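You operate a simulated robot arm through the tools that you are given. There is no shell and no other tool. Be economical: measure what you need, move in short steps, check, and stop when the job is done.

You run a simulated robot arm. Do the job below in one go: nothing can be reset, and whatever is moved stays where it is left.

## Task
Pour a cup of tea to about its line and lid it.
Fine: the open cup; stand it on the small tray; put the jug back. Set down upright: steel jug, clear cup.

It is judged by the outcome, as a careful person would: the job done as asked, and still so three seconds after it is handed in. It fails if anything else is knocked over, pushed out of place, dropped, spilled or broken. Lids that push on must go on centred and level and be pressed home; caps that screw on are set level and turned clockwise until they are tight.

## Robot
A 6-joint arm with a fingered hand, fixed in place. Base frame: the origin is at the foot of the arm, x ahead of it, y to its left, z up; the work surface is at about z = 850. Units: mm, degrees, N and s.
With the tool pointing down near the work surface it reaches from about 340 to 760 mm from the base axis. Its first joint turns from -166.0 to 166.0 degrees. Payload 4 kg.
Tool frame: the origin (TCP) lies between the finger pads and is the grasp point; the fingertips stand 26 mm ahead of it; z points along the fingers, y is the line along which they close. The gripper opens to 148 mm. The gripper's body begins 73 mm behind the TCP. The gripper is a hand of 3 fingers: y runs from the thumb to the fingers, the wrist lies at [0, 0, -239] in the tool frame, and closing takes about 1.5 s.
Orientation is that of the tool frame in the base frame, as a unit quaternion [w, x, y, z]. With the fingers straight down and closing along the base's y, the tool's x points along the base's -x, its y along +y and its z along -z.

## Interface
- The arm moves only by the tool send_rows. Its argument "motion" is a list of rows, each a list of 3 entries, a list of its own where there are three numbers: the opening, from 0 (shut) to 1 (fully open), then the shift along the tool's x, y, z in mm, then the turn, a rotation vector about the tool's x, y, z in degrees. In form: [[jaw, [tx, ty, tz], [wx, wy, wz]], ...]. A call has 1 to 12 rows; each row shifts and turns the commanded pose from where the row before left it, along the tool's axes as they then stand. A row lasts 0.2 s, in which the tool goes at most 50 mm and 8.6 degrees; a call with a longer step from one row to the next is refused whole, and so is a gripper value outside its range. Where a pose cannot be reached the arm comes as near as it can. A force on the tool above 50 N (or 10 N above the force at the start of the call, whichever is more), or a blocked arm, ends the call early, and 0.2 s more pass. Each finger travels about 153 mm/s and halts on what it meets, pressing with about 33 N; the grip force reading is that of the motor and also rises with nothing between the fingers. The clock runs only during rows and for 0.2 s after the last one: add rows that do not move to give the fingers time. It gives the time, the measured TCP pose, the force on the tool (base axes), the opening and the grip force at its end, in the units of the frame above (readings bear some noise), with the torque about the TCP (base axes, N m) and any sound that the robot's microphone picked up.
- Cameras (640 x 400 px; columns grow to the right, rows downward): "scene" is fixed at [50.3, -500.4, 1601.1]; the picture's right is [0.83, -0.55, 0.00], its down [-0.27, -0.41, -0.87] and it looks along [0.48, 0.72, -0.49] (base axes); focal length 334 px, centre (320, 200). "wrist" rides on the gripper at [68, -39, -90] in the tool frame; the picture's right is [0.50, 0.87, 0.00], its down [-0.65, 0.38, -0.65] and it looks along [-0.57, 0.33, 0.76] (tool axes); focal length 222 px, centre (320, 200). There is no depth. A picture from a camera that has moved, and an enlarged one, comes with that camera's place and axes in the base frame and with its lens.
- capture(camera): a new picture of that camera. No time passes.
- lift_body(by): slides the trunk up (or, below 0, down) by that many mm; the arm rides with it, the base frame stays. It gives what a move gives, with no picture.
- set_grasp(shape): the hand has 3 fingers and takes this shape, open, in about a second: jaw (thumb against the fingers, like two jaws); tri (thumb and two fingers); tip (a fingertip pinch); poke (one finger out to press); point (the index stretched); flat (the hand flat); cup (the hand cupped); fist (a fist). The gripper value then closes the fingers along that shape, each until it touches; the sizes above hold for jaw. It gives what a move gives, with no picture.
- zoom(camera, box): a new picture of the part [left, top, right, bottom] of that camera's present view, enlarged. No time passes.
- close_job(): hands the job in; it is judged then, once.

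Work in short steps. Places have to be worked out from the pictures, the camera data and where the tool is seen: move nearer, look again, correct. Check each grasp and each placing, and mend what went wrong. You have 120 turns and 68 pictures in all, those below and enlarged ones among them. Open the gripper and draw the arm clear of the work before you hand the job in, unless the task says otherwise; then end with one line.

The tools are called after ">>>" by a JSON object that holds its "op" and its "data". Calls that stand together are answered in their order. send_rows: Moves the arm, as the interface text tells. Its arguments: {"type":"object","properties":{"motion":{"type":"array","items":{"type":"array"}}},"required":["motion"]} The other tools are called the same way: lift_body (by) slides the trunk up or down; set_grasp (shape) gives the hand a shape; capture (camera) takes a picture; zoom (camera, box) takes an enlarged picture of a part of a camera's view; close_job () hands the job in.

At the start:

```text
clock: 0.0
tcp_pos: [414.3, 159.7, 1310.8]
tcp_rot: [-0.001, 0.001, 1.0, 0.001]
force: [-0.1, 0.5, -0.3]
wrist_torque: [-0.05, 0.0, 0.03]
grip_width: 148.0
finger_force: 0.0
shape: jaw
trunk travel left (down, up): [-525.0, 65.0]
```

scene: 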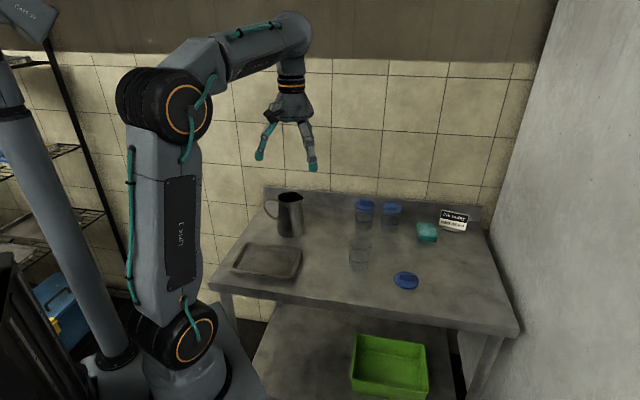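
wrist: 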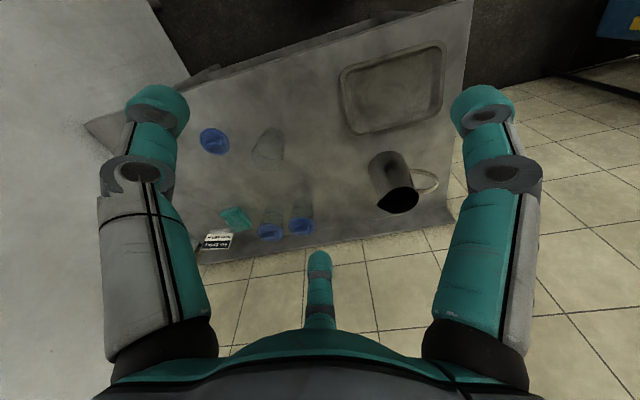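

I'll start with enlarged views of the work surface to locate the objects.

>>> {"op": "zoom", "data": {"camera": "scene", "box": [210, 170, 370, 300]}}

>>> {"op": "zoom", "data": {"camera": "scene", "box": [330, 180, 490, 300]}}

```text
3.08 times, centred on (290, 235) of scene
camera zoom: at [50.3, -500.4, 1601.1], right [0.83, -0.55, 0.0], down [-0.27, -0.41, -0.87], along [0.48, 0.72, -0.49], focal length 1029 px, centre (412, 92)
```

zoom: 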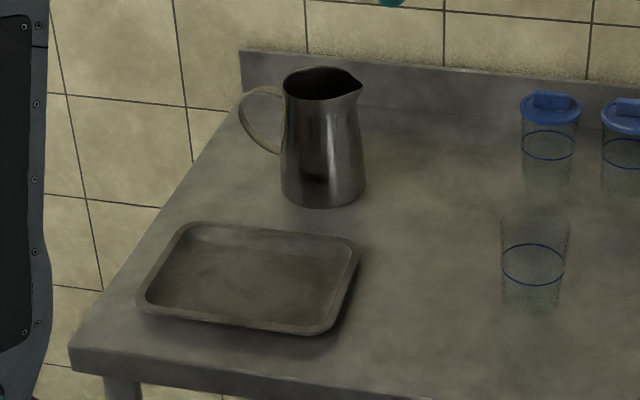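

```text
3.33 times, centred on (410, 240) of scene
camera zoom: at [50.3, -500.4, 1601.1], right [0.83, -0.55, 0.0], down [-0.27, -0.41, -0.87], along [0.48, 0.72, -0.49], focal length 1115 px, centre (20, 67)
```

zoom: 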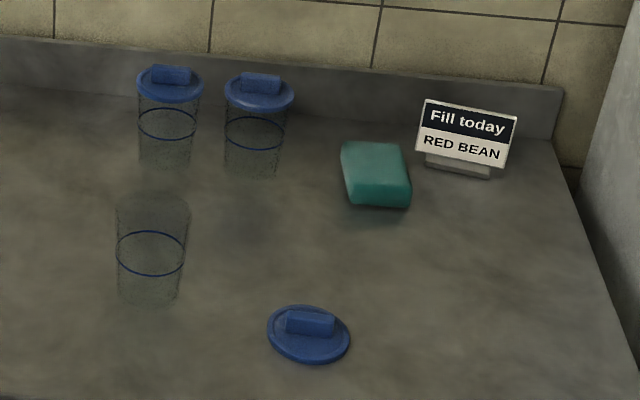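

The cup is near (638,143), the lid near (722,10), the jug near (550,455) and the tray near (395,348). I'll zoom in on the jug from the wrist camera and on the hand itself for its geometry.

>>> {"op": "zoom", "data": {"camera": "wrist", "box": [330, 130, 460, 230]}}

>>> {"op": "zoom", "data": {"camera": "scene", "box": [230, 60, 350, 180]}}

>>> {"op": "zoom", "data": {"camera": "wrist", "box": [180, 110, 340, 260]}}

```text
4.00 times, centred on (395, 180) of wrist
camera zoom: at [347.3, 121.5, 1401.2], right [-0.5, 0.87, 0.0], down [0.66, 0.38, 0.65], along [0.57, 0.33, -0.76], focal length 888 px, centre (20, 280)
```

zoom: 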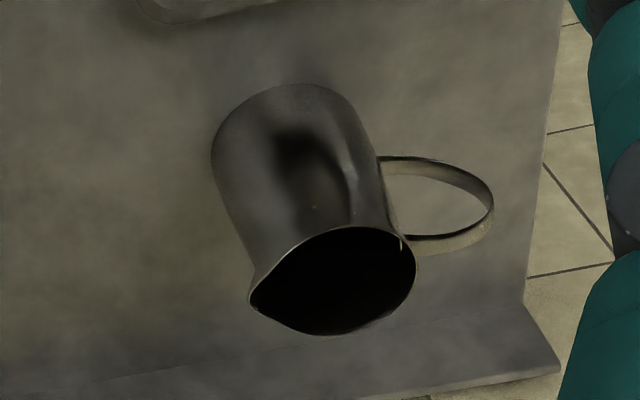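

```text
3.33 times, centred on (290, 120) of scene
camera zoom: at [50.3, -500.4, 1601.1], right [0.83, -0.55, 0.0], down [-0.27, -0.41, -0.87], along [0.48, 0.72, -0.49], focal length 1115 px, centre (420, 467)
```

zoom: 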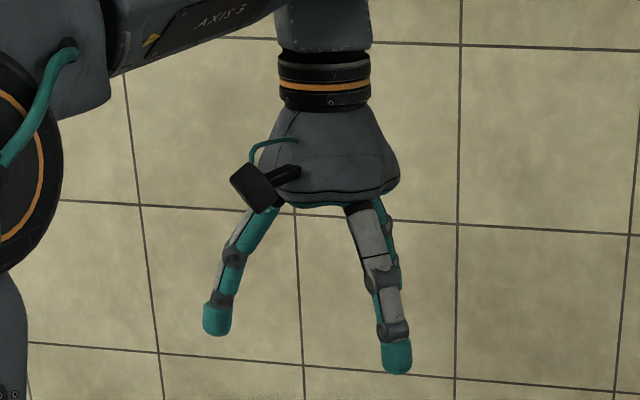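

```text
2.67 times, centred on (260, 185) of wrist
camera zoom: at [347.3, 121.5, 1401.2], right [-0.5, 0.87, 0.0], down [0.66, 0.38, 0.65], along [0.57, 0.33, -0.76], focal length 592 px, centre (480, 240)
```

zoom: 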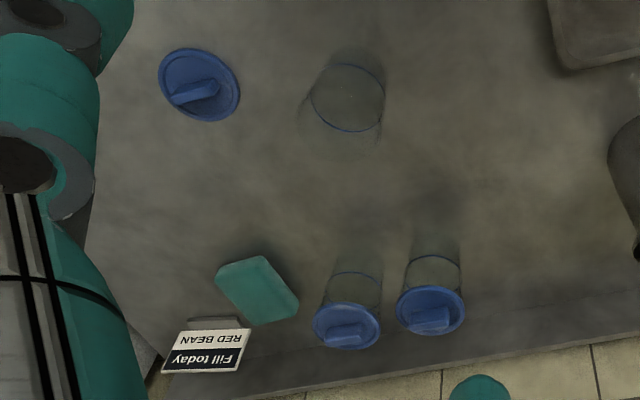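

The jug stands at about (556,463), with its spout pointing to about -48° and the handle opposite, so an approach along 42° has the spout straight to the right. I need to know how the three fingers are spread, so I'll close the hand partway and look.

>>> {"op": "send_rows", "data": {"motion": [[0.6, [0, 0, 0], [0, 0, 0]], [0.6, [0, 0, 0], [0, 0, 0]], [0.6, [0, 0, 0], [0, 0, 0]], [0.6, [0, 0, 0], [0, 0, 0]]]}}

>>> {"op": "capture", "data": {"camera": "wrist"}}

```text
clock: 1.0
tcp_pos: [413.3, 160.5, 1311.6]
tcp_rot: [0.0, 0.001, 1.0, 0.0]
force: [0.0, -0.6, -0.1]
wrist_torque: [0.01, 0.03, 0.03]
grip_width: 89.6
finger_force: 0.1
shape: jaw
trunk travel left (down, up): [-525.0, 65.0]
```

```text
60 pictures are left
camera wrist: at [347.3, 121.5, 1401.2], right [-0.5, 0.87, 0.0], down [0.66, 0.38, 0.65], along [0.57, 0.33, -0.76], focal length 222 px, centre (320, 200)
```

wrist: 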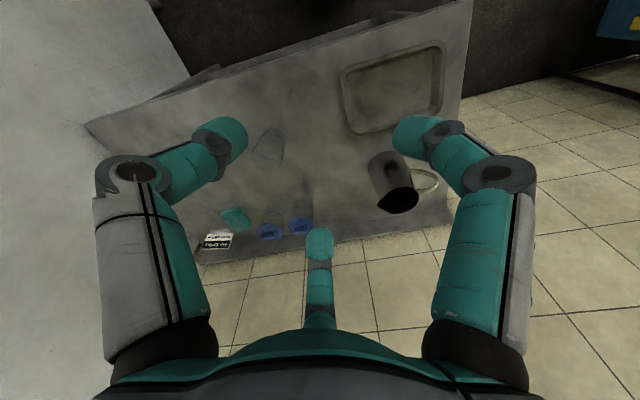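

The three fingers seem to sit about 120° apart, so I'll set other shapes to compare, starting with tri.

>>> {"op": "set_grasp", "data": {"shape": "tri"}}

>>> {"op": "capture", "data": {"camera": "wrist"}}

>>> {"op": "set_grasp", "data": {"shape": "jaw"}}

>>> {"op": "capture", "data": {"camera": "wrist"}}

```text
clock: 1.9
tcp_pos: [413.7, 159.6, 1310.8]
tcp_rot: [0.0, 0.002, 1.0, 0.0]
force: [1.0, 0.1, -0.1]
wrist_torque: [0.03, 0.03, -0.02]
grip_width: 147.8
finger_force: 0.1
shape: tri
trunk travel left (down, up): [-525.0, 65.0]
```

```text
59 pictures are left
camera wrist: at [347.3, 121.5, 1401.2], right [-0.5, 0.87, 0.0], down [0.66, 0.38, 0.65], along [0.57, 0.33, -0.76], focal length 222 px, centre (320, 200)
```

wrist: 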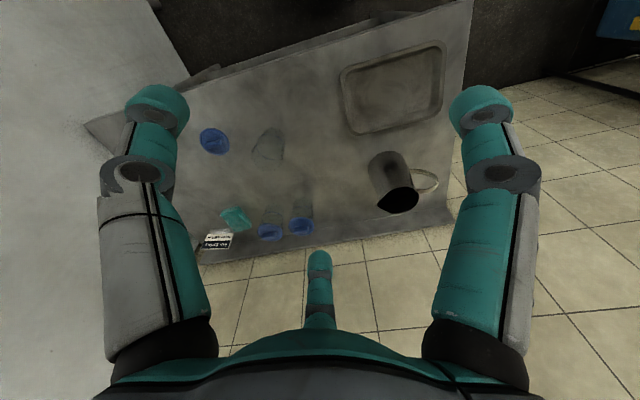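

```text
clock: 2.8
tcp_pos: [414.0, 159.3, 1311.9]
tcp_rot: [0.001, 0.002, 1.0, 0.001]
force: [0.0, -0.2, 0.6]
wrist_torque: [-0.02, 0.01, 0.0]
grip_width: 147.9
finger_force: 0.1
shape: jaw
trunk travel left (down, up): [-525.0, 65.0]
```

```text
58 pictures are left
camera wrist: at [347.3, 121.5, 1401.2], right [-0.5, 0.87, 0.0], down [0.66, 0.38, 0.65], along [0.57, 0.33, -0.76], focal length 222 px, centre (320, 200)
```

wrist: 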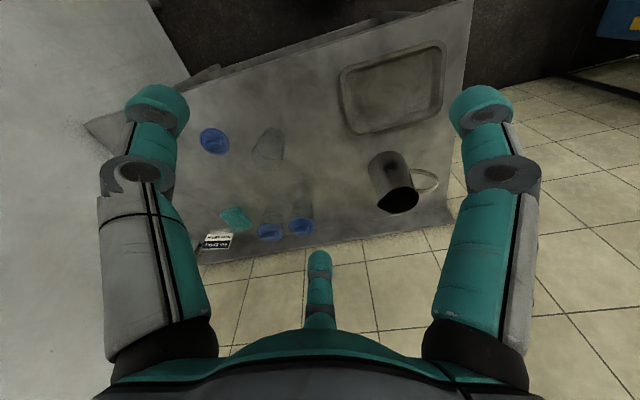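

Jaw and tri look identical: three fingers at 120° closing radially. I'll check the cup and tip shapes before choosing a grasp.

>>> {"op": "set_grasp", "data": {"shape": "cup"}}

>>> {"op": "capture", "data": {"camera": "wrist"}}

>>> {"op": "set_grasp", "data": {"shape": "tip"}}

>>> {"op": "capture", "data": {"camera": "wrist"}}

```text
clock: 3.7
tcp_pos: [414.7, 160.0, 1311.6]
tcp_rot: [0.0, 0.001, 1.0, 0.001]
force: [0.0, 0.2, 0.4]
wrist_torque: [0.0, -0.01, 0.02]
grip_width: 60.1
finger_force: 0.0
shape: cup
trunk travel left (down, up): [-525.0, 65.0]
```

```text
57 pictures are left
camera wrist: at [347.3, 121.5, 1401.2], right [-0.5, 0.87, 0.0], down [0.66, 0.38, 0.65], along [0.57, 0.33, -0.76], focal length 222 px, centre (320, 200)
```

wrist: 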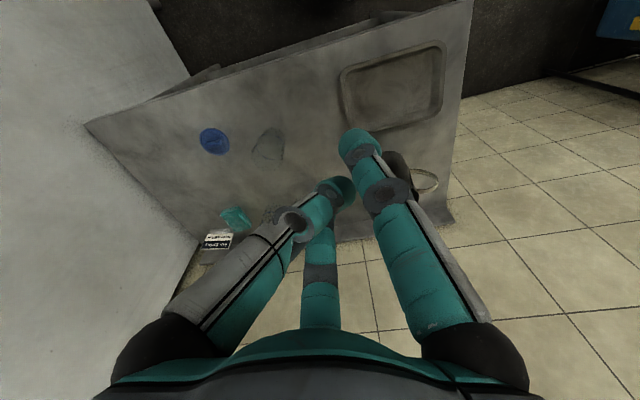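

```text
clock: 4.6
tcp_pos: [414.2, 158.9, 1310.1]
tcp_rot: [0.0, 0.001, 1.0, 0.0]
force: [-0.2, 0.4, 0.5]
wrist_torque: [-0.01, 0.0, 0.03]
grip_width: 147.8
finger_force: 0.1
shape: tip
trunk travel left (down, up): [-525.0, 65.0]
```

```text
56 pictures are left
camera wrist: at [347.3, 121.5, 1401.2], right [-0.5, 0.87, 0.0], down [0.66, 0.38, 0.65], along [0.57, 0.33, -0.76], focal length 222 px, centre (320, 200)
```

wrist: 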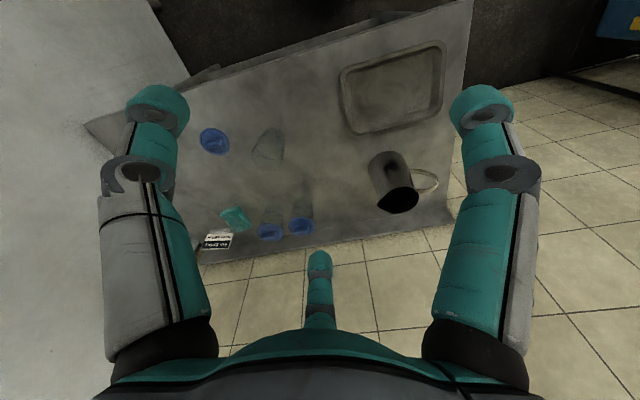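

All shapes give the same three-finger claw, so I'll take the jug from above: three fingers round the neck, handle and spout each 30° off a finger. First I'll set jaw and move above the jug with a 48° yaw.

>>> {"op": "set_grasp", "data": {"shape": "jaw"}}

>>> {"op": "send_rows", "data": {"motion": [[1, [-17.6, 37.8, 18.9], [0, 0, 0]], [1, [-17.6, 37.8, 18.9], [0, 0, 0]], [1, [-17.6, 37.8, 18.9], [0, 0, 0]], [1, [-17.6, 37.8, 18.9], [0, 0, 0]], [1, [-17.6, 37.8, 18.9], [0, 0, 0]], [1, [-17.6, 37.8, 18.9], [0, 0, 0]], [1, [-17.6, 37.8, 18.9], [0, 0, 0]], [1, [-17.6, 37.8, 18.9], [0, 0, 0]], [1, [0, 0, 0], [0, 0, 8]], [1, [0, 0, 0], [0, 0, 8]], [1, [0, 0, 0], [0, 0, 8]]]}}

>>> {"op": "send_rows", "data": {"motion": [[1, [0, 0, 0], [0, 0, 8]], [1, [0, 0, 0], [0, 0, 8]], [1, [0, 0, 0], [0, 0, 8]], [1, [0, 0, 0], [0, 0, 0]]]}}

>>> {"op": "capture", "data": {"camera": "wrist"}}

>>> {"op": "capture", "data": {"camera": "scene"}}

```text
clock: 5.5
tcp_pos: [413.6, 160.6, 1311.0]
tcp_rot: [0.001, 0.001, 1.0, 0.001]
force: [0.7, -0.3, 0.6]
wrist_torque: [0.01, -0.02, 0.0]
grip_width: 147.8
finger_force: 0.1
shape: jaw
trunk travel left (down, up): [-525.0, 65.0]
```

```text
clock: 7.9
tcp_pos: [518.3, 444.2, 1163.5]
tcp_rot: [0.001, 0.21, 0.978, 0.001]
force: [0.4, -0.4, -0.5]
wrist_torque: [0.0, 0.0, 0.02]
grip_width: 148.0
finger_force: 0.1
shape: jaw
out of reach, approached as far as the arm can: row 7, 8
trunk travel left (down, up): [-525.0, 65.0]
```

```text
clock: 8.9
tcp_pos: [518.4, 443.5, 1163.4]
tcp_rot: [0.0, 0.408, 0.913, 0.001]
force: [-0.2, -0.4, -0.2]
wrist_torque: [0.01, 0.01, -0.02]
grip_width: 147.8
finger_force: 0.1
shape: jaw
trunk travel left (down, up): [-525.0, 65.0]
```

```text
55 pictures are left
camera wrist: at [443.8, 468.6, 1253.7], right [0.31, 0.95, 0.0], down [0.72, -0.24, 0.65], along [0.62, -0.2, -0.76], focal length 222 px, centre (320, 200)
```

wrist: 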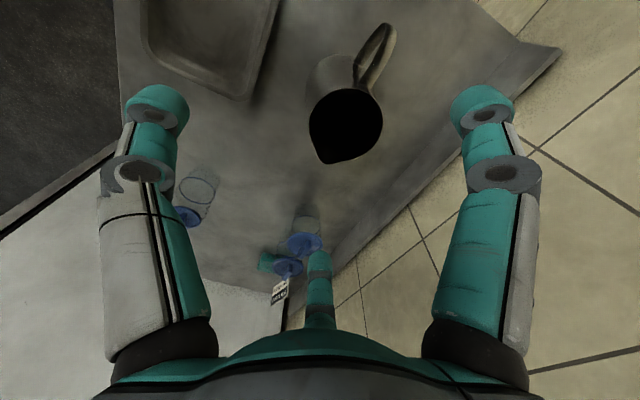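

```text
54 pictures are left
```

scene: 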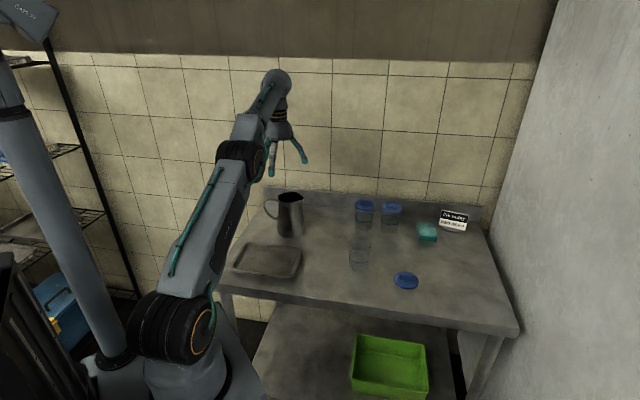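

The arm was fully stretched at that height, so it stopped short. The jug's mouth centre is about (552,463), and the handle at 136° sits 34° from the nearest finger. I'll drop 60 mm, which brings the pose back into reach, and read where it ends up.

>>> {"op": "send_rows", "data": {"motion": [[1, [0, 0, 20], [0, 0, 0]], [1, [0, 0, 20], [0, 0, 0]], [1, [0, 0, 20], [0, 0, 0]], [1, [0, 0, 0], [0, 0, 0]]]}}

```text
clock: 9.9
tcp_pos: [518.7, 443.1, 1103.1]
tcp_rot: [-0.001, 0.408, 0.913, 0.001]
force: [0.0, -0.3, -0.8]
wrist_torque: [-0.01, 0.03, -0.02]
grip_width: 148.2
finger_force: 0.1
shape: jaw
trunk travel left (down, up): [-525.0, 65.0]
```

The command resumed from the clipped pose. I'll shift by (33,20) in the base frame to centre over the jug, and drop 40 mm.

>>> {"op": "send_rows", "data": {"motion": [[1, [0, 0, 20], [0, 0, 0]], [1, [0, 0, 20], [0, 0, 0]], [1, [-3.7, 19, 0], [0, 0, 0]], [1, [-3.7, 19, 0], [0, 0, 0]], [1, [0, 0, 0], [0, 0, 0]]]}}

>>> {"op": "capture", "data": {"camera": "wrist"}}

>>> {"op": "zoom", "data": {"camera": "scene", "box": [220, 120, 370, 260]}}

```text
clock: 11.1
tcp_pos: [550.5, 463.7, 1063.1]
tcp_rot: [0.0, 0.407, 0.913, 0.001]
force: [0.1, -0.9, -0.2]
wrist_torque: [0.0, 0.0, -0.03]
grip_width: 148.2
finger_force: 0.1
shape: jaw
trunk travel left (down, up): [-525.0, 65.0]
```

```text
53 pictures are left
camera wrist: at [476.7, 488.6, 1153.5], right [0.31, 0.95, 0.0], down [0.72, -0.24, 0.65], along [0.62, -0.2, -0.76], focal length 222 px, centre (320, 200)
```

wrist: 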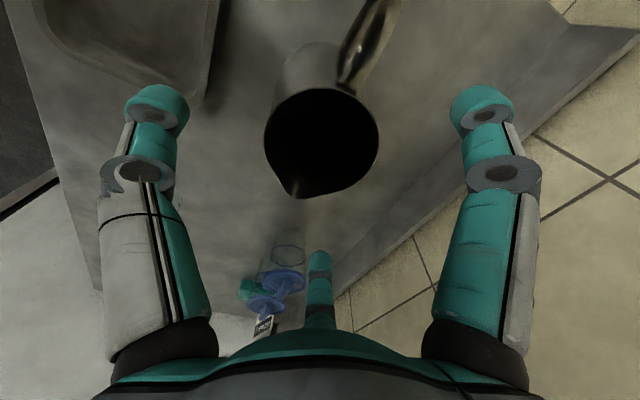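

```text
2.86 times, centred on (295, 190) of scene
camera zoom: at [50.3, -500.4, 1601.1], right [0.83, -0.55, 0.0], down [-0.27, -0.41, -0.87], along [0.48, 0.72, -0.49], focal length 955 px, centre (391, 229)
```

zoom: 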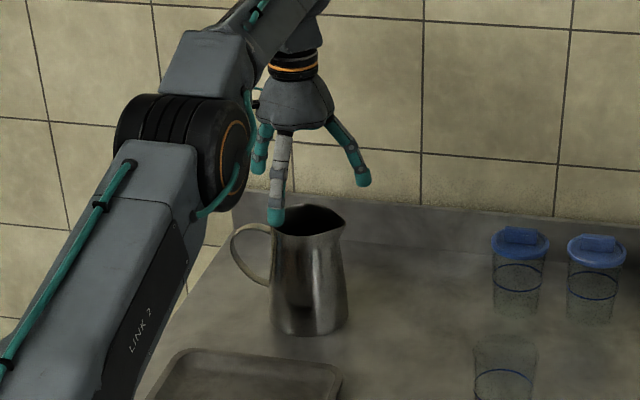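

The rim centre is about (548,466), within 4 mm of the TCP. I'll correct tool x by +4 mm and descend to z≈972 with the hand open.

>>> {"op": "send_rows", "data": {"motion": [[1, [4, 0, 13], [0, 0, 0]], [1, [0, 0, 13], [0, 0, 0]], [1, [0, 0, 13], [0, 0, 0]], [1, [0, 0, 13], [0, 0, 0]], [1, [0, 0, 13], [0, 0, 0]], [1, [0, 0, 13], [0, 0, 0]], [1, [0, 0, 13], [0, 0, 0]], [1, [0, 0, 0], [0, 0, 0]]]}}

>>> {"op": "capture", "data": {"camera": "wrist"}}

>>> {"op": "zoom", "data": {"camera": "scene", "box": [220, 140, 360, 250]}}

```text
clock: 12.9
tcp_pos: [547.7, 466.0, 972.4]
tcp_rot: [0.0, 0.407, 0.913, 0.0]
force: [0.2, 0.6, -0.8]
wrist_torque: [0.0, -0.04, -0.01]
grip_width: 148.1
finger_force: 0.0
shape: jaw
trunk travel left (down, up): [-525.0, 65.0]
```

```text
51 pictures are left
camera wrist: at [474.4, 491.1, 1062.5], right [0.31, 0.95, 0.0], down [0.72, -0.24, 0.65], along [0.62, -0.2, -0.76], focal length 222 px, centre (320, 200)
```

wrist: 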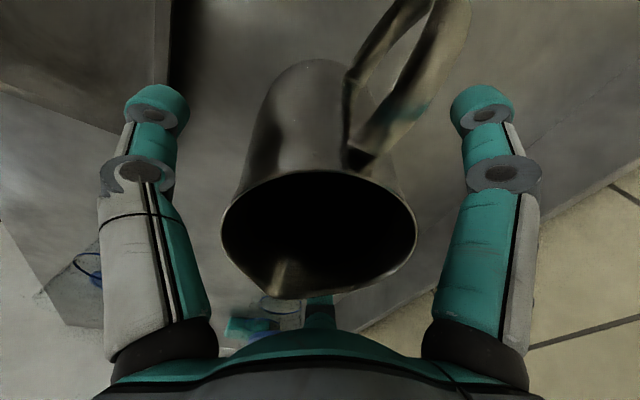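

```text
3.64 times, centred on (290, 195) of scene
camera zoom: at [50.3, -500.4, 1601.1], right [0.83, -0.55, 0.0], down [-0.27, -0.41, -0.87], along [0.48, 0.72, -0.49], focal length 1216 px, centre (429, 218)
```

zoom: 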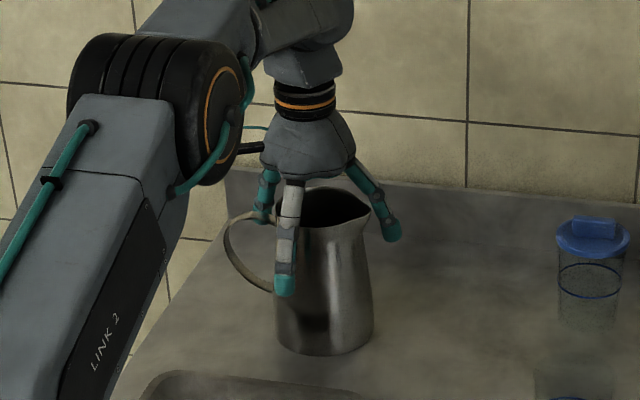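

The hand straddles the rim, which is at z≈998, with the fingers clear of handle and spout. I'll close on the neck.

>>> {"op": "send_rows", "data": {"motion": [[0.75, [0, 0, 0], [0, 0, 0]], [0.62, [0, 0, 0], [0, 0, 0]], [0.5, [0, 0, 0], [0, 0, 0]], [0.3, [0, 0, 0], [0, 0, 0]], [0.3, [0, 0, 0], [0, 0, 0]], [0.3, [0, 0, 0], [0, 0, 0]]]}}

>>> {"op": "capture", "data": {"camera": "wrist"}}

>>> {"op": "zoom", "data": {"camera": "scene", "box": [220, 140, 360, 250]}}

```text
clock: 14.3
tcp_pos: [547.4, 467.2, 974.0]
tcp_rot: [0.001, 0.407, 0.913, 0.001]
force: [0.2, 1.2, -0.1]
wrist_torque: [-0.02, 0.03, -0.03]
grip_width: 81.4
finger_force: 32.7
shape: jaw
trunk travel left (down, up): [-525.0, 65.0]
```

```text
49 pictures are left
camera wrist: at [474.2, 491.2, 1062.7], right [0.31, 0.95, 0.0], down [0.72, -0.24, 0.65], along [0.62, -0.2, -0.76], focal length 222 px, centre (320, 200)
```

wrist: 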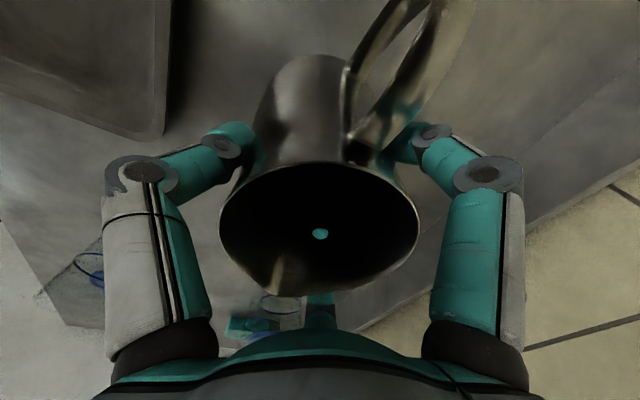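

```text
3.64 times, centred on (290, 195) of scene
camera zoom: at [50.3, -500.4, 1601.1], right [0.83, -0.55, 0.0], down [-0.27, -0.41, -0.87], along [0.48, 0.72, -0.49], focal length 1216 px, centre (429, 218)
```

zoom: 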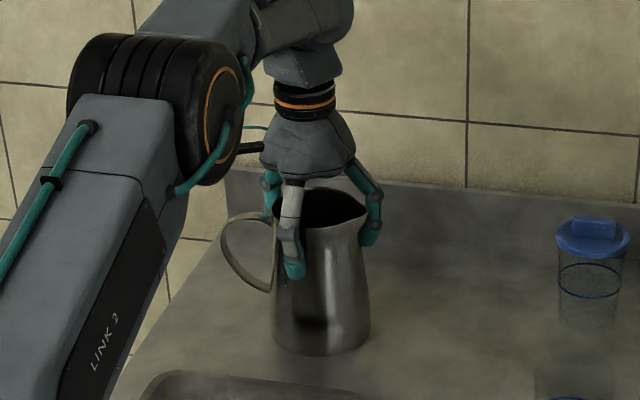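

The grip reads 81 mm at 33 N on the neck. I'll lift 30 mm gently and read the weight.

>>> {"op": "send_rows", "data": {"motion": [[0.3, [0, 0, -5], [0, 0, 0]], [0.3, [0, 0, -10], [0, 0, 0]], [0.3, [0, 0, -15], [0, 0, 0]], [0.3, [0, 0, 0], [0, 0, 0]], [0.3, [0, 0, 0], [0, 0, 0]]]}}

>>> {"op": "zoom", "data": {"camera": "scene", "box": [220, 140, 360, 250]}}

```text
clock: 15.5
tcp_pos: [549.0, 467.4, 1002.9]
tcp_rot: [0.0, 0.408, 0.913, 0.001]
force: [1.2, -0.6, -5.3]
wrist_torque: [-0.01, -0.02, 0.04]
grip_width: 81.2
finger_force: 32.7
shape: jaw
trunk travel left (down, up): [-525.0, 65.0]
```

```text
3.64 times, centred on (290, 195) of scene
camera zoom: at [50.3, -500.4, 1601.1], right [0.83, -0.55, 0.0], down [-0.27, -0.41, -0.87], along [0.48, 0.72, -0.49], focal length 1216 px, centre (429, 218)
```

zoom: 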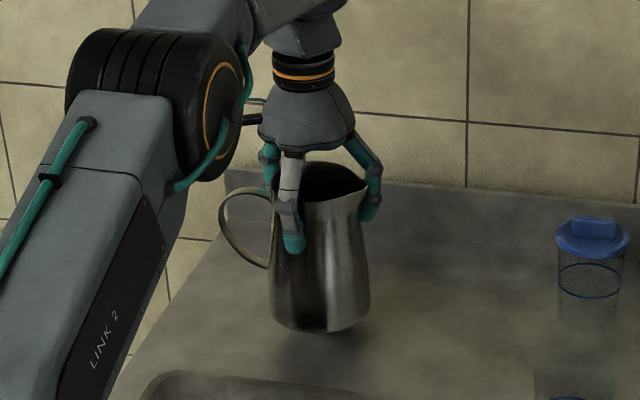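

The jug is held and weighs 5.3 N, so it needs a careful pour. I'll raise the trunk 65 mm for clearance and reach.

>>> {"op": "lift_body", "data": {"by": 65}}

```text
clock: 16.5
tcp_pos: [548.6, 466.1, 1067.4]
tcp_rot: [0.0, 0.407, 0.913, 0.0]
force: [0.5, 0.0, -4.6]
wrist_torque: [0.0, 0.01, 0.0]
grip_width: 81.0
finger_force: 33.1
shape: jaw
trunk travel left (down, up): [-590.0, 0.0]
```

I'll carry the jug slowly toward (560,320,1100) and start the yaw.

>>> {"op": "send_rows", "data": {"motion": [[0.3, [-8.3, -6.4, -4.7], [0, 0, 0]], [0.3, [-16.6, -12.7, -4.7], [0, 0, 0]], [0.3, [-16.6, -12.7, -4.7], [0, 0, 0]], [0.3, [-16.6, -12.7, -4.7], [0, 0, 0]], [0.3, [-16.6, -12.7, -4.7], [0, 0, 0]], [0.3, [-16.6, -12.7, -4.7], [0, 0, 0]], [0.3, [-16.6, -12.7, -4.7], [0, 0, 0]], [0.3, [-8.3, -6.4, 0], [0, 0, 0]], [0.3, [0, 0, 0], [0, 0, 4]], [0.3, [0, 0, 0], [0, 0, 8]], [0.3, [0, 0, 0], [0, 0, 8]]]}}

>>> {"op": "send_rows", "data": {"motion": [[0.3, [0, 0, 0], [0, 0, 8]], [0.3, [0, 0, 0], [0, 0, 8]], [0.3, [0, 0, 0], [0, 0, 8]], [0.3, [0, 0, 0], [0, 0, 8]], [0.3, [0, 0, 0], [0, 0, 8]], [0.3, [0, 0, 0], [0, 0, 8]], [0.3, [0, 0, 0], [0, 0, 4]], [0.3, [0, 0, 0], [0, 0, 0]]]}}

```text
clock: 18.9
tcp_pos: [559.6, 320.4, 1101.1]
tcp_rot: [-0.001, 0.56, 0.828, 0.0]
force: [-0.4, 0.4, -4.3]
wrist_torque: [-0.01, -0.01, -0.03]
grip_width: 81.4
finger_force: 32.9
shape: jaw
trunk travel left (down, up): [-590.0, 0.0]
```

```text
clock: 20.7
tcp_pos: [560.0, 321.0, 1100.1]
tcp_rot: [-0.001, 0.866, 0.499, 0.001]
force: [0.5, 0.5, -4.8]
wrist_torque: [-0.01, 0.04, -0.02]
grip_width: 81.4
finger_force: 32.6
shape: jaw
trunk travel left (down, up): [-590.0, 0.0]
```

The yaw is done, with spout at 240°. Next I'll move so the spout lip sits over the cup centre (636,146), with the jug's base clearing the cup rim.

>>> {"op": "send_rows", "data": {"motion": [[0.3, [-3.1, 8.2, 0], [0, 0, 0]], [0.3, [-6.2, 16.4, 0], [0, 0, 0]], [0.3, [-6.2, 16.4, 0], [0, 0, 0]], [0.3, [-6.2, 16.4, 0], [0, 0, 0]], [0.3, [-6.2, 16.4, 0], [0, 0, 0]], [0.3, [-6.2, 16.4, 0], [0, 0, 0]], [0.3, [-6.2, 16.4, 0], [0, 0, 0]], [0.3, [-6.2, 16.4, 0], [0, 0, 0]], [0.3, [-6.2, 16.4, 0], [0, 0, 0]], [0.3, [-3.1, 8.2, 0], [0, 0, 0]], [0.3, [0, 0, 0], [0, 0, 0]]]}}

>>> {"op": "capture", "data": {"camera": "scene"}}

>>> {"op": "capture", "data": {"camera": "wrist"}}

```text
clock: 23.1
tcp_pos: [660.1, 198.6, 1099.9]
tcp_rot: [0.0, 0.867, 0.499, 0.001]
force: [0.0, 0.5, -4.0]
wrist_torque: [-0.01, 0.01, 0.01]
grip_width: 81.4
finger_force: 32.7
shape: jaw
trunk travel left (down, up): [-590.0, 0.0]
```

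```text
46 pictures are left
```

scene: 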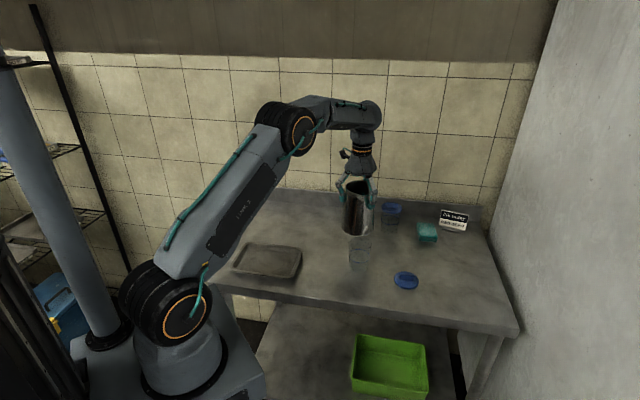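

```text
45 pictures are left
camera wrist: at [660.7, 277.1, 1190.9], right [1.0, 0.0, 0.0], down [0.0, -0.76, 0.65], along [0.0, -0.65, -0.76], focal length 222 px, centre (320, 200)
```

wrist: 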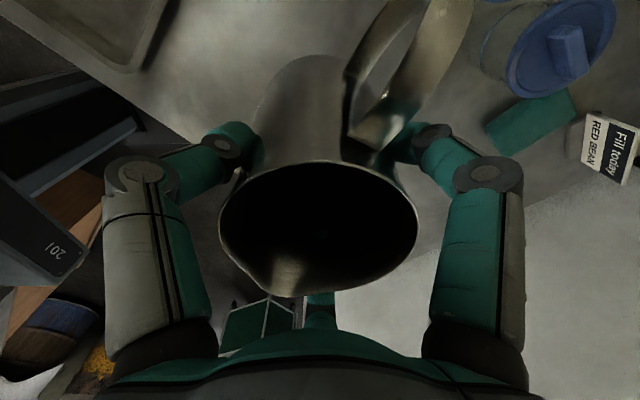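

The lip is over the cup at about (635,151). I'll tilt 40° about the lip, which is safe since the jug isn't full, and keep the lip still.

>>> {"op": "send_rows", "data": {"motion": [[0.3, [1.6, 0, -4], [0, 4, 0]], [0.3, [3.2, 0, -8.06], [0, 8, 0]], [0.3, [3.2, 0, -8.06], [0, 8, 0]], [0.3, [3.2, 0, -8.06], [0, 8, 0]], [0.3, [3.2, 0, -8.06], [0, 8, 0]], [0.3, [1.6, 0, -4], [0, 4, 0]], [0.3, [0, 0, 0], [0, 0, 0]]]}}

>>> {"op": "capture", "data": {"camera": "wrist"}}

>>> {"op": "zoom", "data": {"camera": "scene", "box": [290, 130, 450, 290]}}

```text
clock: 24.7
tcp_pos: [662.6, 202.6, 1142.7]
tcp_rot: [-0.171, 0.814, 0.47, 0.296]
force: [0.1, -0.3, -4.6]
wrist_torque: [-0.14, 0.07, -0.02]
grip_width: 81.2
finger_force: 33.3
shape: jaw
trunk travel left (down, up): [-590.0, 0.0]
```

```text
44 pictures are left
camera wrist: at [624.9, 216.6, 1254.5], right [0.94, -0.1, 0.32], down [-0.13, -0.99, 0.08], along [0.31, -0.12, -0.94], focal length 222 px, centre (320, 200)
```

wrist: 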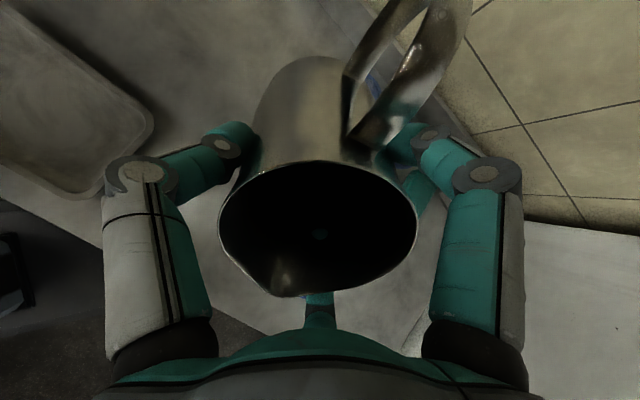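

```text
2.50 times, centred on (370, 210) of scene
camera zoom: at [50.3, -500.4, 1601.1], right [0.83, -0.55, 0.0], down [-0.27, -0.41, -0.87], along [0.48, 0.72, -0.49], focal length 836 px, centre (195, 175)
```

zoom: 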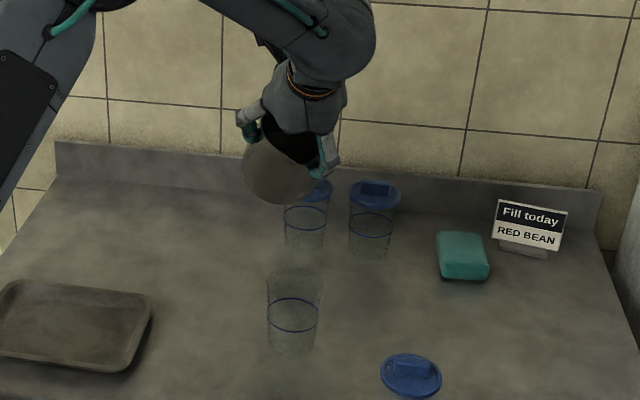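

That view is ambiguous, so I'll zoom in on the jug.

>>> {"op": "zoom", "data": {"camera": "scene", "box": [340, 150, 390, 185]}}

```text
11.43 times, centred on (365, 168) of scene
camera zoom: at [50.3, -500.4, 1601.1], right [0.83, -0.55, 0.0], down [-0.27, -0.41, -0.87], along [0.48, 0.72, -0.49], focal length 3822 px, centre (-194, 571)
```

zoom: 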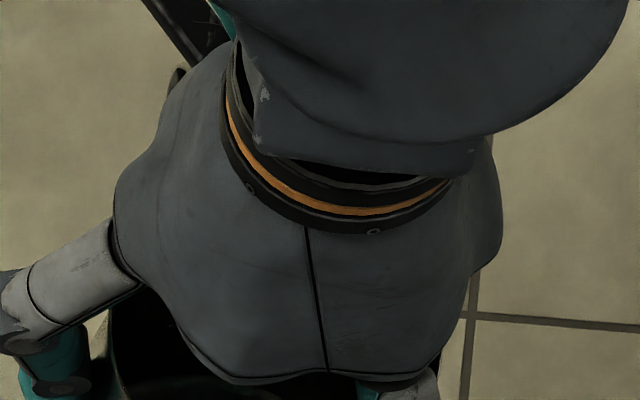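

The back of the hand faces the scene camera, so the tilt is toward the cup as planned. Next: lower 90 mm, tilt on to 60°, then lower 48 mm, which puts the lip at about 988.

>>> {"op": "send_rows", "data": {"motion": [[0.3, [-9.6, 0, 11.5], [0, 0, 0]], [0.3, [-9.6, 0, 11.5], [0, 0, 0]], [0.3, [-9.6, 0, 11.5], [0, 0, 0]], [0.3, [-9.6, 0, 11.5], [0, 0, 0]], [0.3, [-9.6, 0, 11.5], [0, 0, 0]], [0.3, [-9.6, 0, 11.5], [0, 0, 0]], [0.3, [1.6, 0, -4], [0, 4, 0]], [0.3, [3.2, 0, -8.06], [0, 8, 0]], [0.3, [1.6, 0, -4], [0, 4, 0]], [0.3, [1.6, 0, -4], [0, 4, 0]], [0.3, [0, 0, 0], [0, 0, 0]]]}}

>>> {"op": "zoom", "data": {"camera": "scene", "box": [290, 150, 430, 290]}}

>>> {"op": "capture", "data": {"camera": "wrist"}}

```text
clock: 27.1
tcp_pos: [657.5, 194.5, 1071.1]
tcp_rot: [-0.251, 0.749, 0.432, 0.434]
force: [0.2, -0.4, -4.6]
wrist_torque: [-0.22, 0.15, 0.02]
grip_width: 81.1
finger_force: 33.2
shape: jaw
trunk travel left (down, up): [-590.0, 0.0]
```

```text
2.86 times, centred on (360, 220) of scene
camera zoom: at [50.3, -500.4, 1601.1], right [0.83, -0.55, 0.0], down [-0.27, -0.41, -0.87], along [0.48, 0.72, -0.49], focal length 955 px, centre (206, 143)
```

zoom: 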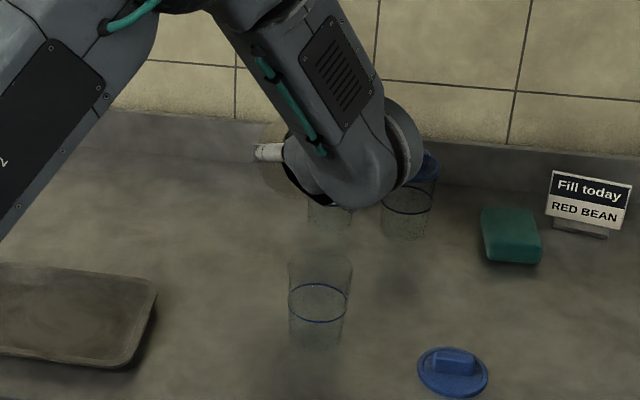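

```text
40 pictures are left
camera wrist: at [601.8, 175.0, 1174.8], right [0.87, -0.22, 0.43], down [-0.12, -0.96, -0.24], along [0.47, 0.16, -0.87], focal length 222 px, centre (320, 200)
```

wrist: 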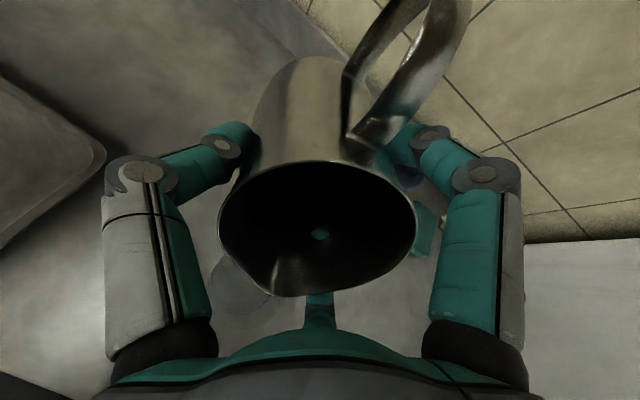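

The tilt is 60°, the lip is at about (633,149,1036), and the cup is visible directly under the spout. I'll lower 48 mm.

>>> {"op": "send_rows", "data": {"motion": [[0.3, [-10.4, 0, 6], [0, 0, 0]], [0.3, [-10.4, 0, 6], [0, 0, 0]], [0.3, [-10.4, 0, 6], [0, 0, 0]], [0.3, [-10.4, 0, 6], [0, 0, 0]], [0.3, [0, 0, 0], [0, 0, 0]]]}}

>>> {"op": "send_rows", "data": {"motion": [[0.3, [0.8, 0, -2], [0, 2, 0]], [0.3, [0.8, 0, -2], [0, 2, 0]], [0.3, [0.8, 0, -2], [0, 2, 0]], [0.3, [0, 0, 0], [0, 0, 0]], [0.3, [0, 0, 0], [0, 0, 0]]]}}

>>> {"op": "zoom", "data": {"camera": "scene", "box": [310, 190, 410, 290]}}

```text
clock: 28.3
tcp_pos: [656.4, 194.0, 1023.4]
tcp_rot: [-0.25, 0.75, 0.432, 0.433]
force: [0.1, 0.2, -5.5]
wrist_torque: [-0.24, 0.16, -0.01]
grip_width: 81.0
finger_force: 33.6
shape: jaw
trunk travel left (down, up): [-590.0, 0.0]
```

```text
clock: 29.5
tcp_pos: [654.0, 189.7, 1028.1]
tcp_rot: [-0.273, 0.726, 0.419, 0.472]
force: [-0.5, 0.5, -4.9]
wrist_torque: [-0.26, 0.18, 0.01]
grip_width: 81.4
finger_force: 33.1
shape: jaw
trunk travel left (down, up): [-590.0, 0.0]
```

```text
4.00 times, centred on (360, 240) of scene
camera zoom: at [50.3, -500.4, 1601.1], right [0.83, -0.55, 0.0], down [-0.27, -0.41, -0.87], along [0.48, 0.72, -0.49], focal length 1338 px, centre (160, 40)
```

zoom: 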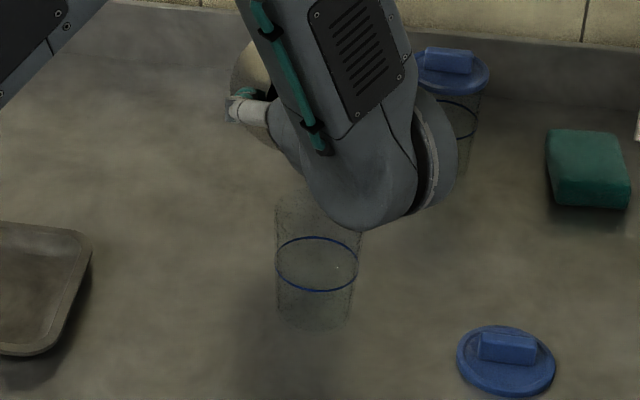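

Nothing is pouring yet at 66°. I'll continue in 2° steps and watch the cup.

>>> {"op": "send_rows", "data": {"motion": [[0.3, [0.8, 0, -2], [0, 2, 0]], [0.3, [0.8, 0, -2], [0, 2, 0]], [0.3, [0, 0, 0], [0, 0, 0]], [0.3, [0, 0, 0], [0, 0, 0]]]}}

>>> {"op": "zoom", "data": {"camera": "scene", "box": [310, 190, 410, 290]}}

```text
clock: 30.5
tcp_pos: [654.0, 187.1, 1032.3]
tcp_rot: [-0.287, 0.71, 0.408, 0.498]
force: [-0.7, 1.1, -5.5]
wrist_torque: [-0.25, 0.15, -0.03]
grip_width: 80.8
finger_force: 33.1
shape: jaw
trunk travel left (down, up): [-590.0, 0.0]
```

```text
4.00 times, centred on (360, 240) of scene
camera zoom: at [50.3, -500.4, 1601.1], right [0.83, -0.55, 0.0], down [-0.27, -0.41, -0.87], along [0.48, 0.72, -0.49], focal length 1338 px, centre (160, 40)
```

zoom: 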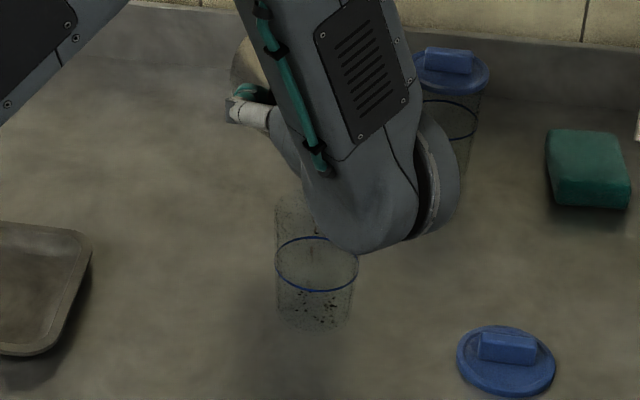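

Tea particles are starting to fall into the cup. I'll hold 1 s and look again.

>>> {"op": "send_rows", "data": {"motion": [[0.3, [0, 0, 0], [0, 0, 0]], [0.3, [0, 0, 0], [0, 0, 0]], [0.3, [0, 0, 0], [0, 0, 0]], [0.3, [0, 0, 0], [0, 0, 0]]]}}

>>> {"op": "zoom", "data": {"camera": "scene", "box": [310, 190, 410, 290]}}

```text
clock: 31.5
tcp_pos: [654.0, 187.5, 1032.6]
tcp_rot: [-0.287, 0.709, 0.408, 0.498]
force: [0.1, 0.1, -5.0]
wrist_torque: [-0.24, 0.12, 0.02]
grip_width: 80.7
finger_force: 33.2
shape: jaw
trunk travel left (down, up): [-590.0, 0.0]
```

```text
4.00 times, centred on (360, 240) of scene
camera zoom: at [50.3, -500.4, 1601.1], right [0.83, -0.55, 0.0], down [-0.27, -0.41, -0.87], along [0.48, 0.72, -0.49], focal length 1338 px, centre (160, 40)
```

zoom: 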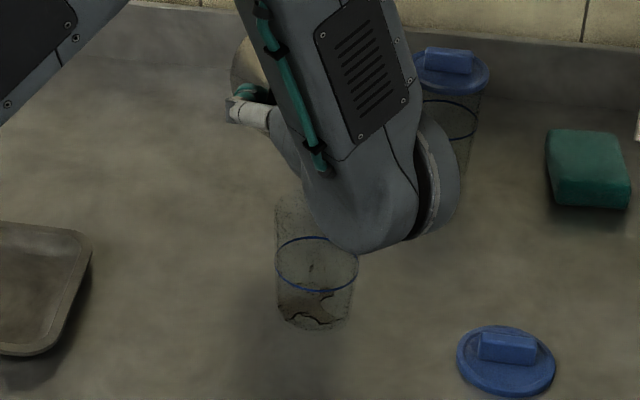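

Tea is pooling at the bottom. I'll tilt 2° more and hold.

>>> {"op": "send_rows", "data": {"motion": [[0.3, [0.4, 0, -1], [0, 1, 0]], [0.3, [0.4, 0, -1], [0, 1, 0]], [0.3, [0, 0, 0], [0, 0, 0]], [0.3, [0, 0, 0], [0, 0, 0]], [0.3, [0, 0, 0], [0, 0, 0]]]}}

>>> {"op": "zoom", "data": {"camera": "scene", "box": [310, 190, 410, 290]}}

```text
clock: 32.7
tcp_pos: [653.3, 186.0, 1032.5]
tcp_rot: [-0.293, 0.701, 0.403, 0.51]
force: [-1.0, 0.0, -5.6]
wrist_torque: [-0.24, 0.19, -0.02]
grip_width: 81.0
finger_force: 33.3
shape: jaw
trunk travel left (down, up): [-590.0, 0.0]
```

```text
4.00 times, centred on (360, 240) of scene
camera zoom: at [50.3, -500.4, 1601.1], right [0.83, -0.55, 0.0], down [-0.27, -0.41, -0.87], along [0.48, 0.72, -0.49], focal length 1338 px, centre (160, 40)
```

zoom: 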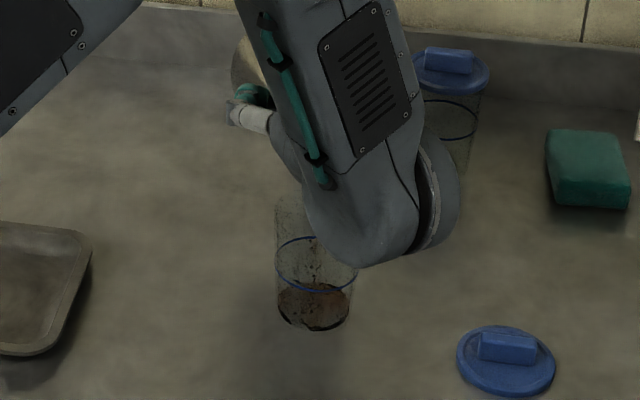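

It's at perhaps a quarter of the line height, and no drops are outside. I'll tilt another 2° and hold.

>>> {"op": "send_rows", "data": {"motion": [[0.3, [0.4, 0, -1], [0, 1, 0]], [0.3, [0.4, 0, -1], [0, 1, 0]], [0.3, [0, 0, 0], [0, 0, 0]], [0.3, [0, 0, 0], [0, 0, 0]], [0.3, [0, 0, 0], [0, 0, 0]]]}}

>>> {"op": "zoom", "data": {"camera": "scene", "box": [335, 230, 385, 280]}}

```text
clock: 33.9
tcp_pos: [652.7, 183.4, 1034.5]
tcp_rot: [-0.302, 0.691, 0.398, 0.522]
force: [0.2, -0.1, -4.4]
wrist_torque: [-0.25, 0.15, 0.01]
grip_width: 81.1
finger_force: 33.1
shape: jaw
trunk travel left (down, up): [-590.0, 0.0]
```

```text
8.00 times, centred on (360, 255) of scene
camera zoom: at [50.3, -500.4, 1601.1], right [0.83, -0.55, 0.0], down [-0.27, -0.41, -0.87], along [0.48, 0.72, -0.49], focal length 2675 px, centre (0, -240)
```

zoom: 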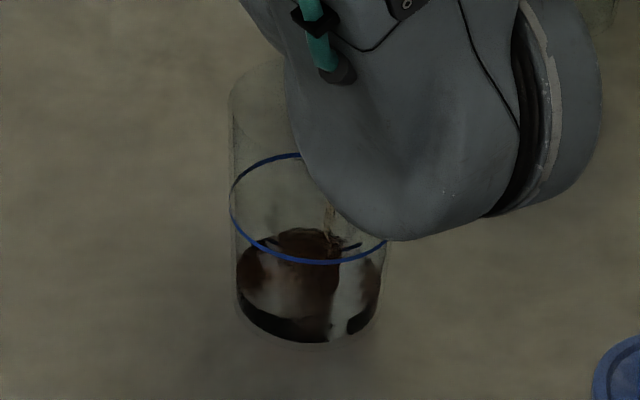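

The level is perhaps a third to half of the line height, and the flow is thin. I'll tilt another 2°.

>>> {"op": "send_rows", "data": {"motion": [[0.3, [0.4, 0, -1], [0, 1, 0]], [0.3, [0.4, 0, -1], [0, 1, 0]], [0.3, [0, 0, 0], [0, 0, 0]], [0.3, [0, 0, 0], [0, 0, 0]], [0.3, [0, 0, 0], [0, 0, 0]]]}}

>>> {"op": "zoom", "data": {"camera": "scene", "box": [335, 230, 385, 280]}}

```text
clock: 35.1
tcp_pos: [651.3, 182.9, 1035.3]
tcp_rot: [-0.308, 0.682, 0.394, 0.533]
force: [0.3, -0.1, -4.7]
wrist_torque: [-0.25, 0.13, -0.02]
grip_width: 81.1
finger_force: 33.3
shape: jaw
trunk travel left (down, up): [-590.0, 0.0]
```

```text
8.00 times, centred on (360, 255) of scene
camera zoom: at [50.3, -500.4, 1601.1], right [0.83, -0.55, 0.0], down [-0.27, -0.41, -0.87], along [0.48, 0.72, -0.49], focal length 2675 px, centre (0, -240)
```

zoom: 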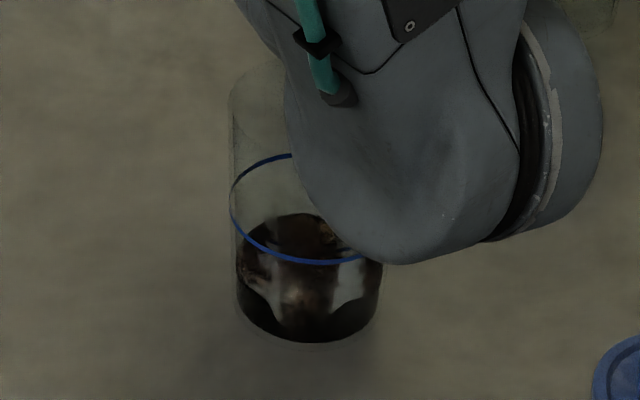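

The liquid's back edge is at row 213 and the line's back edge is at 153, so about 40% is in. I'll do another 2° with a hold.

>>> {"op": "send_rows", "data": {"motion": [[0.3, [0.4, 0, -1], [0, 1, 0]], [0.3, [0.4, 0, -1], [0, 1, 0]], [0.3, [0, 0, 0], [0, 0, 0]], [0.3, [0, 0, 0], [0, 0, 0]], [0.3, [0, 0, 0], [0, 0, 0]], [0.3, [0, 0, 0], [0, 0, 0]]]}}

>>> {"op": "zoom", "data": {"camera": "scene", "box": [335, 230, 385, 280]}}

```text
clock: 36.5
tcp_pos: [650.3, 182.1, 1035.6]
tcp_rot: [-0.315, 0.673, 0.388, 0.546]
force: [-0.2, -0.1, -3.8]
wrist_torque: [-0.24, 0.11, 0.02]
grip_width: 80.6
finger_force: 33.0
shape: jaw
trunk travel left (down, up): [-590.0, 0.0]
```

```text
8.00 times, centred on (360, 255) of scene
camera zoom: at [50.3, -500.4, 1601.1], right [0.83, -0.55, 0.0], down [-0.27, -0.41, -0.87], along [0.48, 0.72, -0.49], focal length 2675 px, centre (0, -240)
```

zoom: 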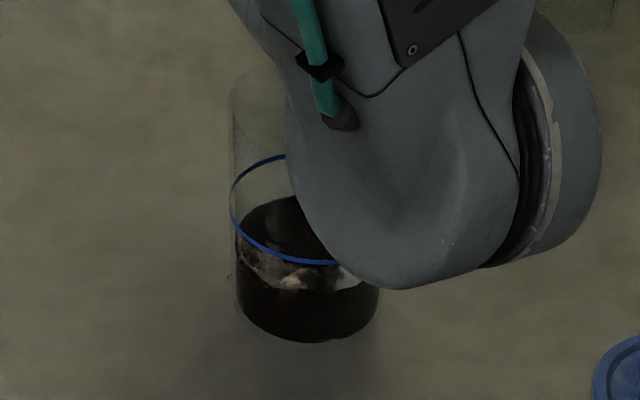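

About 55% is in, with the back edge at row 195. Another 2° and hold.

>>> {"op": "send_rows", "data": {"motion": [[0.3, [0.4, 0, -1], [0, 1, 0]], [0.3, [0.4, 0, -1], [0, 1, 0]], [0.3, [0, 0, 0], [0, 0, 0]], [0.3, [0, 0, 0], [0, 0, 0]], [0.3, [0, 0, 0], [0, 0, 0]], [0.3, [0, 0, 0], [0, 0, 0]]]}}

>>> {"op": "zoom", "data": {"camera": "scene", "box": [335, 230, 385, 280]}}

```text
clock: 37.9
tcp_pos: [649.4, 180.6, 1038.1]
tcp_rot: [-0.322, 0.663, 0.383, 0.557]
force: [0.0, 0.1, -3.7]
wrist_torque: [-0.16, 0.11, -0.02]
grip_width: 81.0
finger_force: 33.6
shape: jaw
trunk travel left (down, up): [-590.0, 0.0]
```

```text
8.00 times, centred on (360, 255) of scene
camera zoom: at [50.3, -500.4, 1601.1], right [0.83, -0.55, 0.0], down [-0.27, -0.41, -0.87], along [0.48, 0.72, -0.49], focal length 2675 px, centre (0, -240)
```

zoom: 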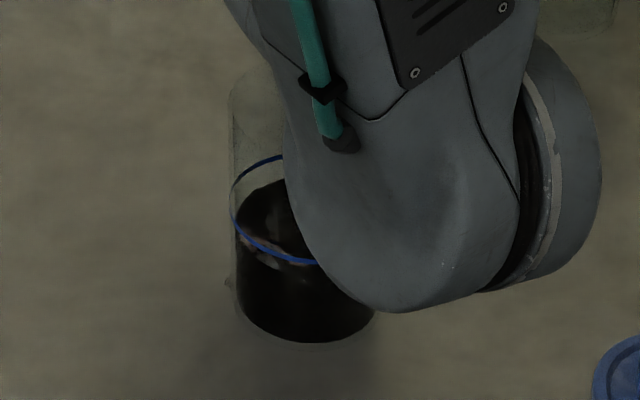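

About 75% is in, so I'll go a bit slower: 1° and a hold.

>>> {"op": "send_rows", "data": {"motion": [[0.3, [0.4, 0, -1], [0, 1, 0]], [0.3, [0, 0, 0], [0, 0, 0]], [0.3, [0, 0, 0], [0, 0, 0]], [0.3, [0, 0, 0], [0, 0, 0]], [0.3, [0, 0, 0], [0, 0, 0]]]}}

>>> {"op": "zoom", "data": {"camera": "scene", "box": [335, 230, 385, 280]}}

```text
clock: 39.1
tcp_pos: [648.1, 180.0, 1038.9]
tcp_rot: [-0.325, 0.658, 0.379, 0.564]
force: [-0.1, -0.6, -4.4]
wrist_torque: [-0.21, 0.11, -0.04]
grip_width: 80.9
finger_force: 32.9
shape: jaw
trunk travel left (down, up): [-590.0, 0.0]
```

```text
8.00 times, centred on (360, 255) of scene
camera zoom: at [50.3, -500.4, 1601.1], right [0.83, -0.55, 0.0], down [-0.27, -0.41, -0.87], along [0.48, 0.72, -0.49], focal length 2675 px, centre (0, -240)
```

zoom: 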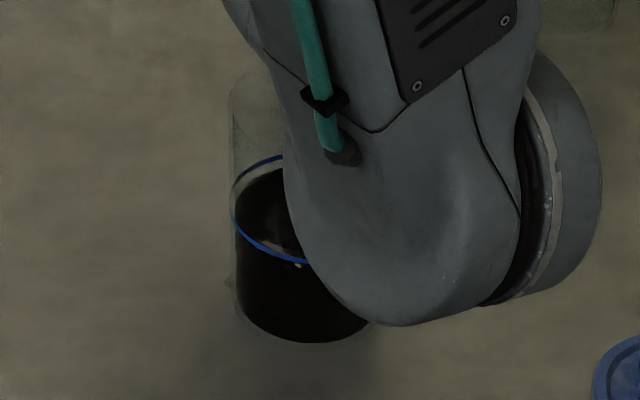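

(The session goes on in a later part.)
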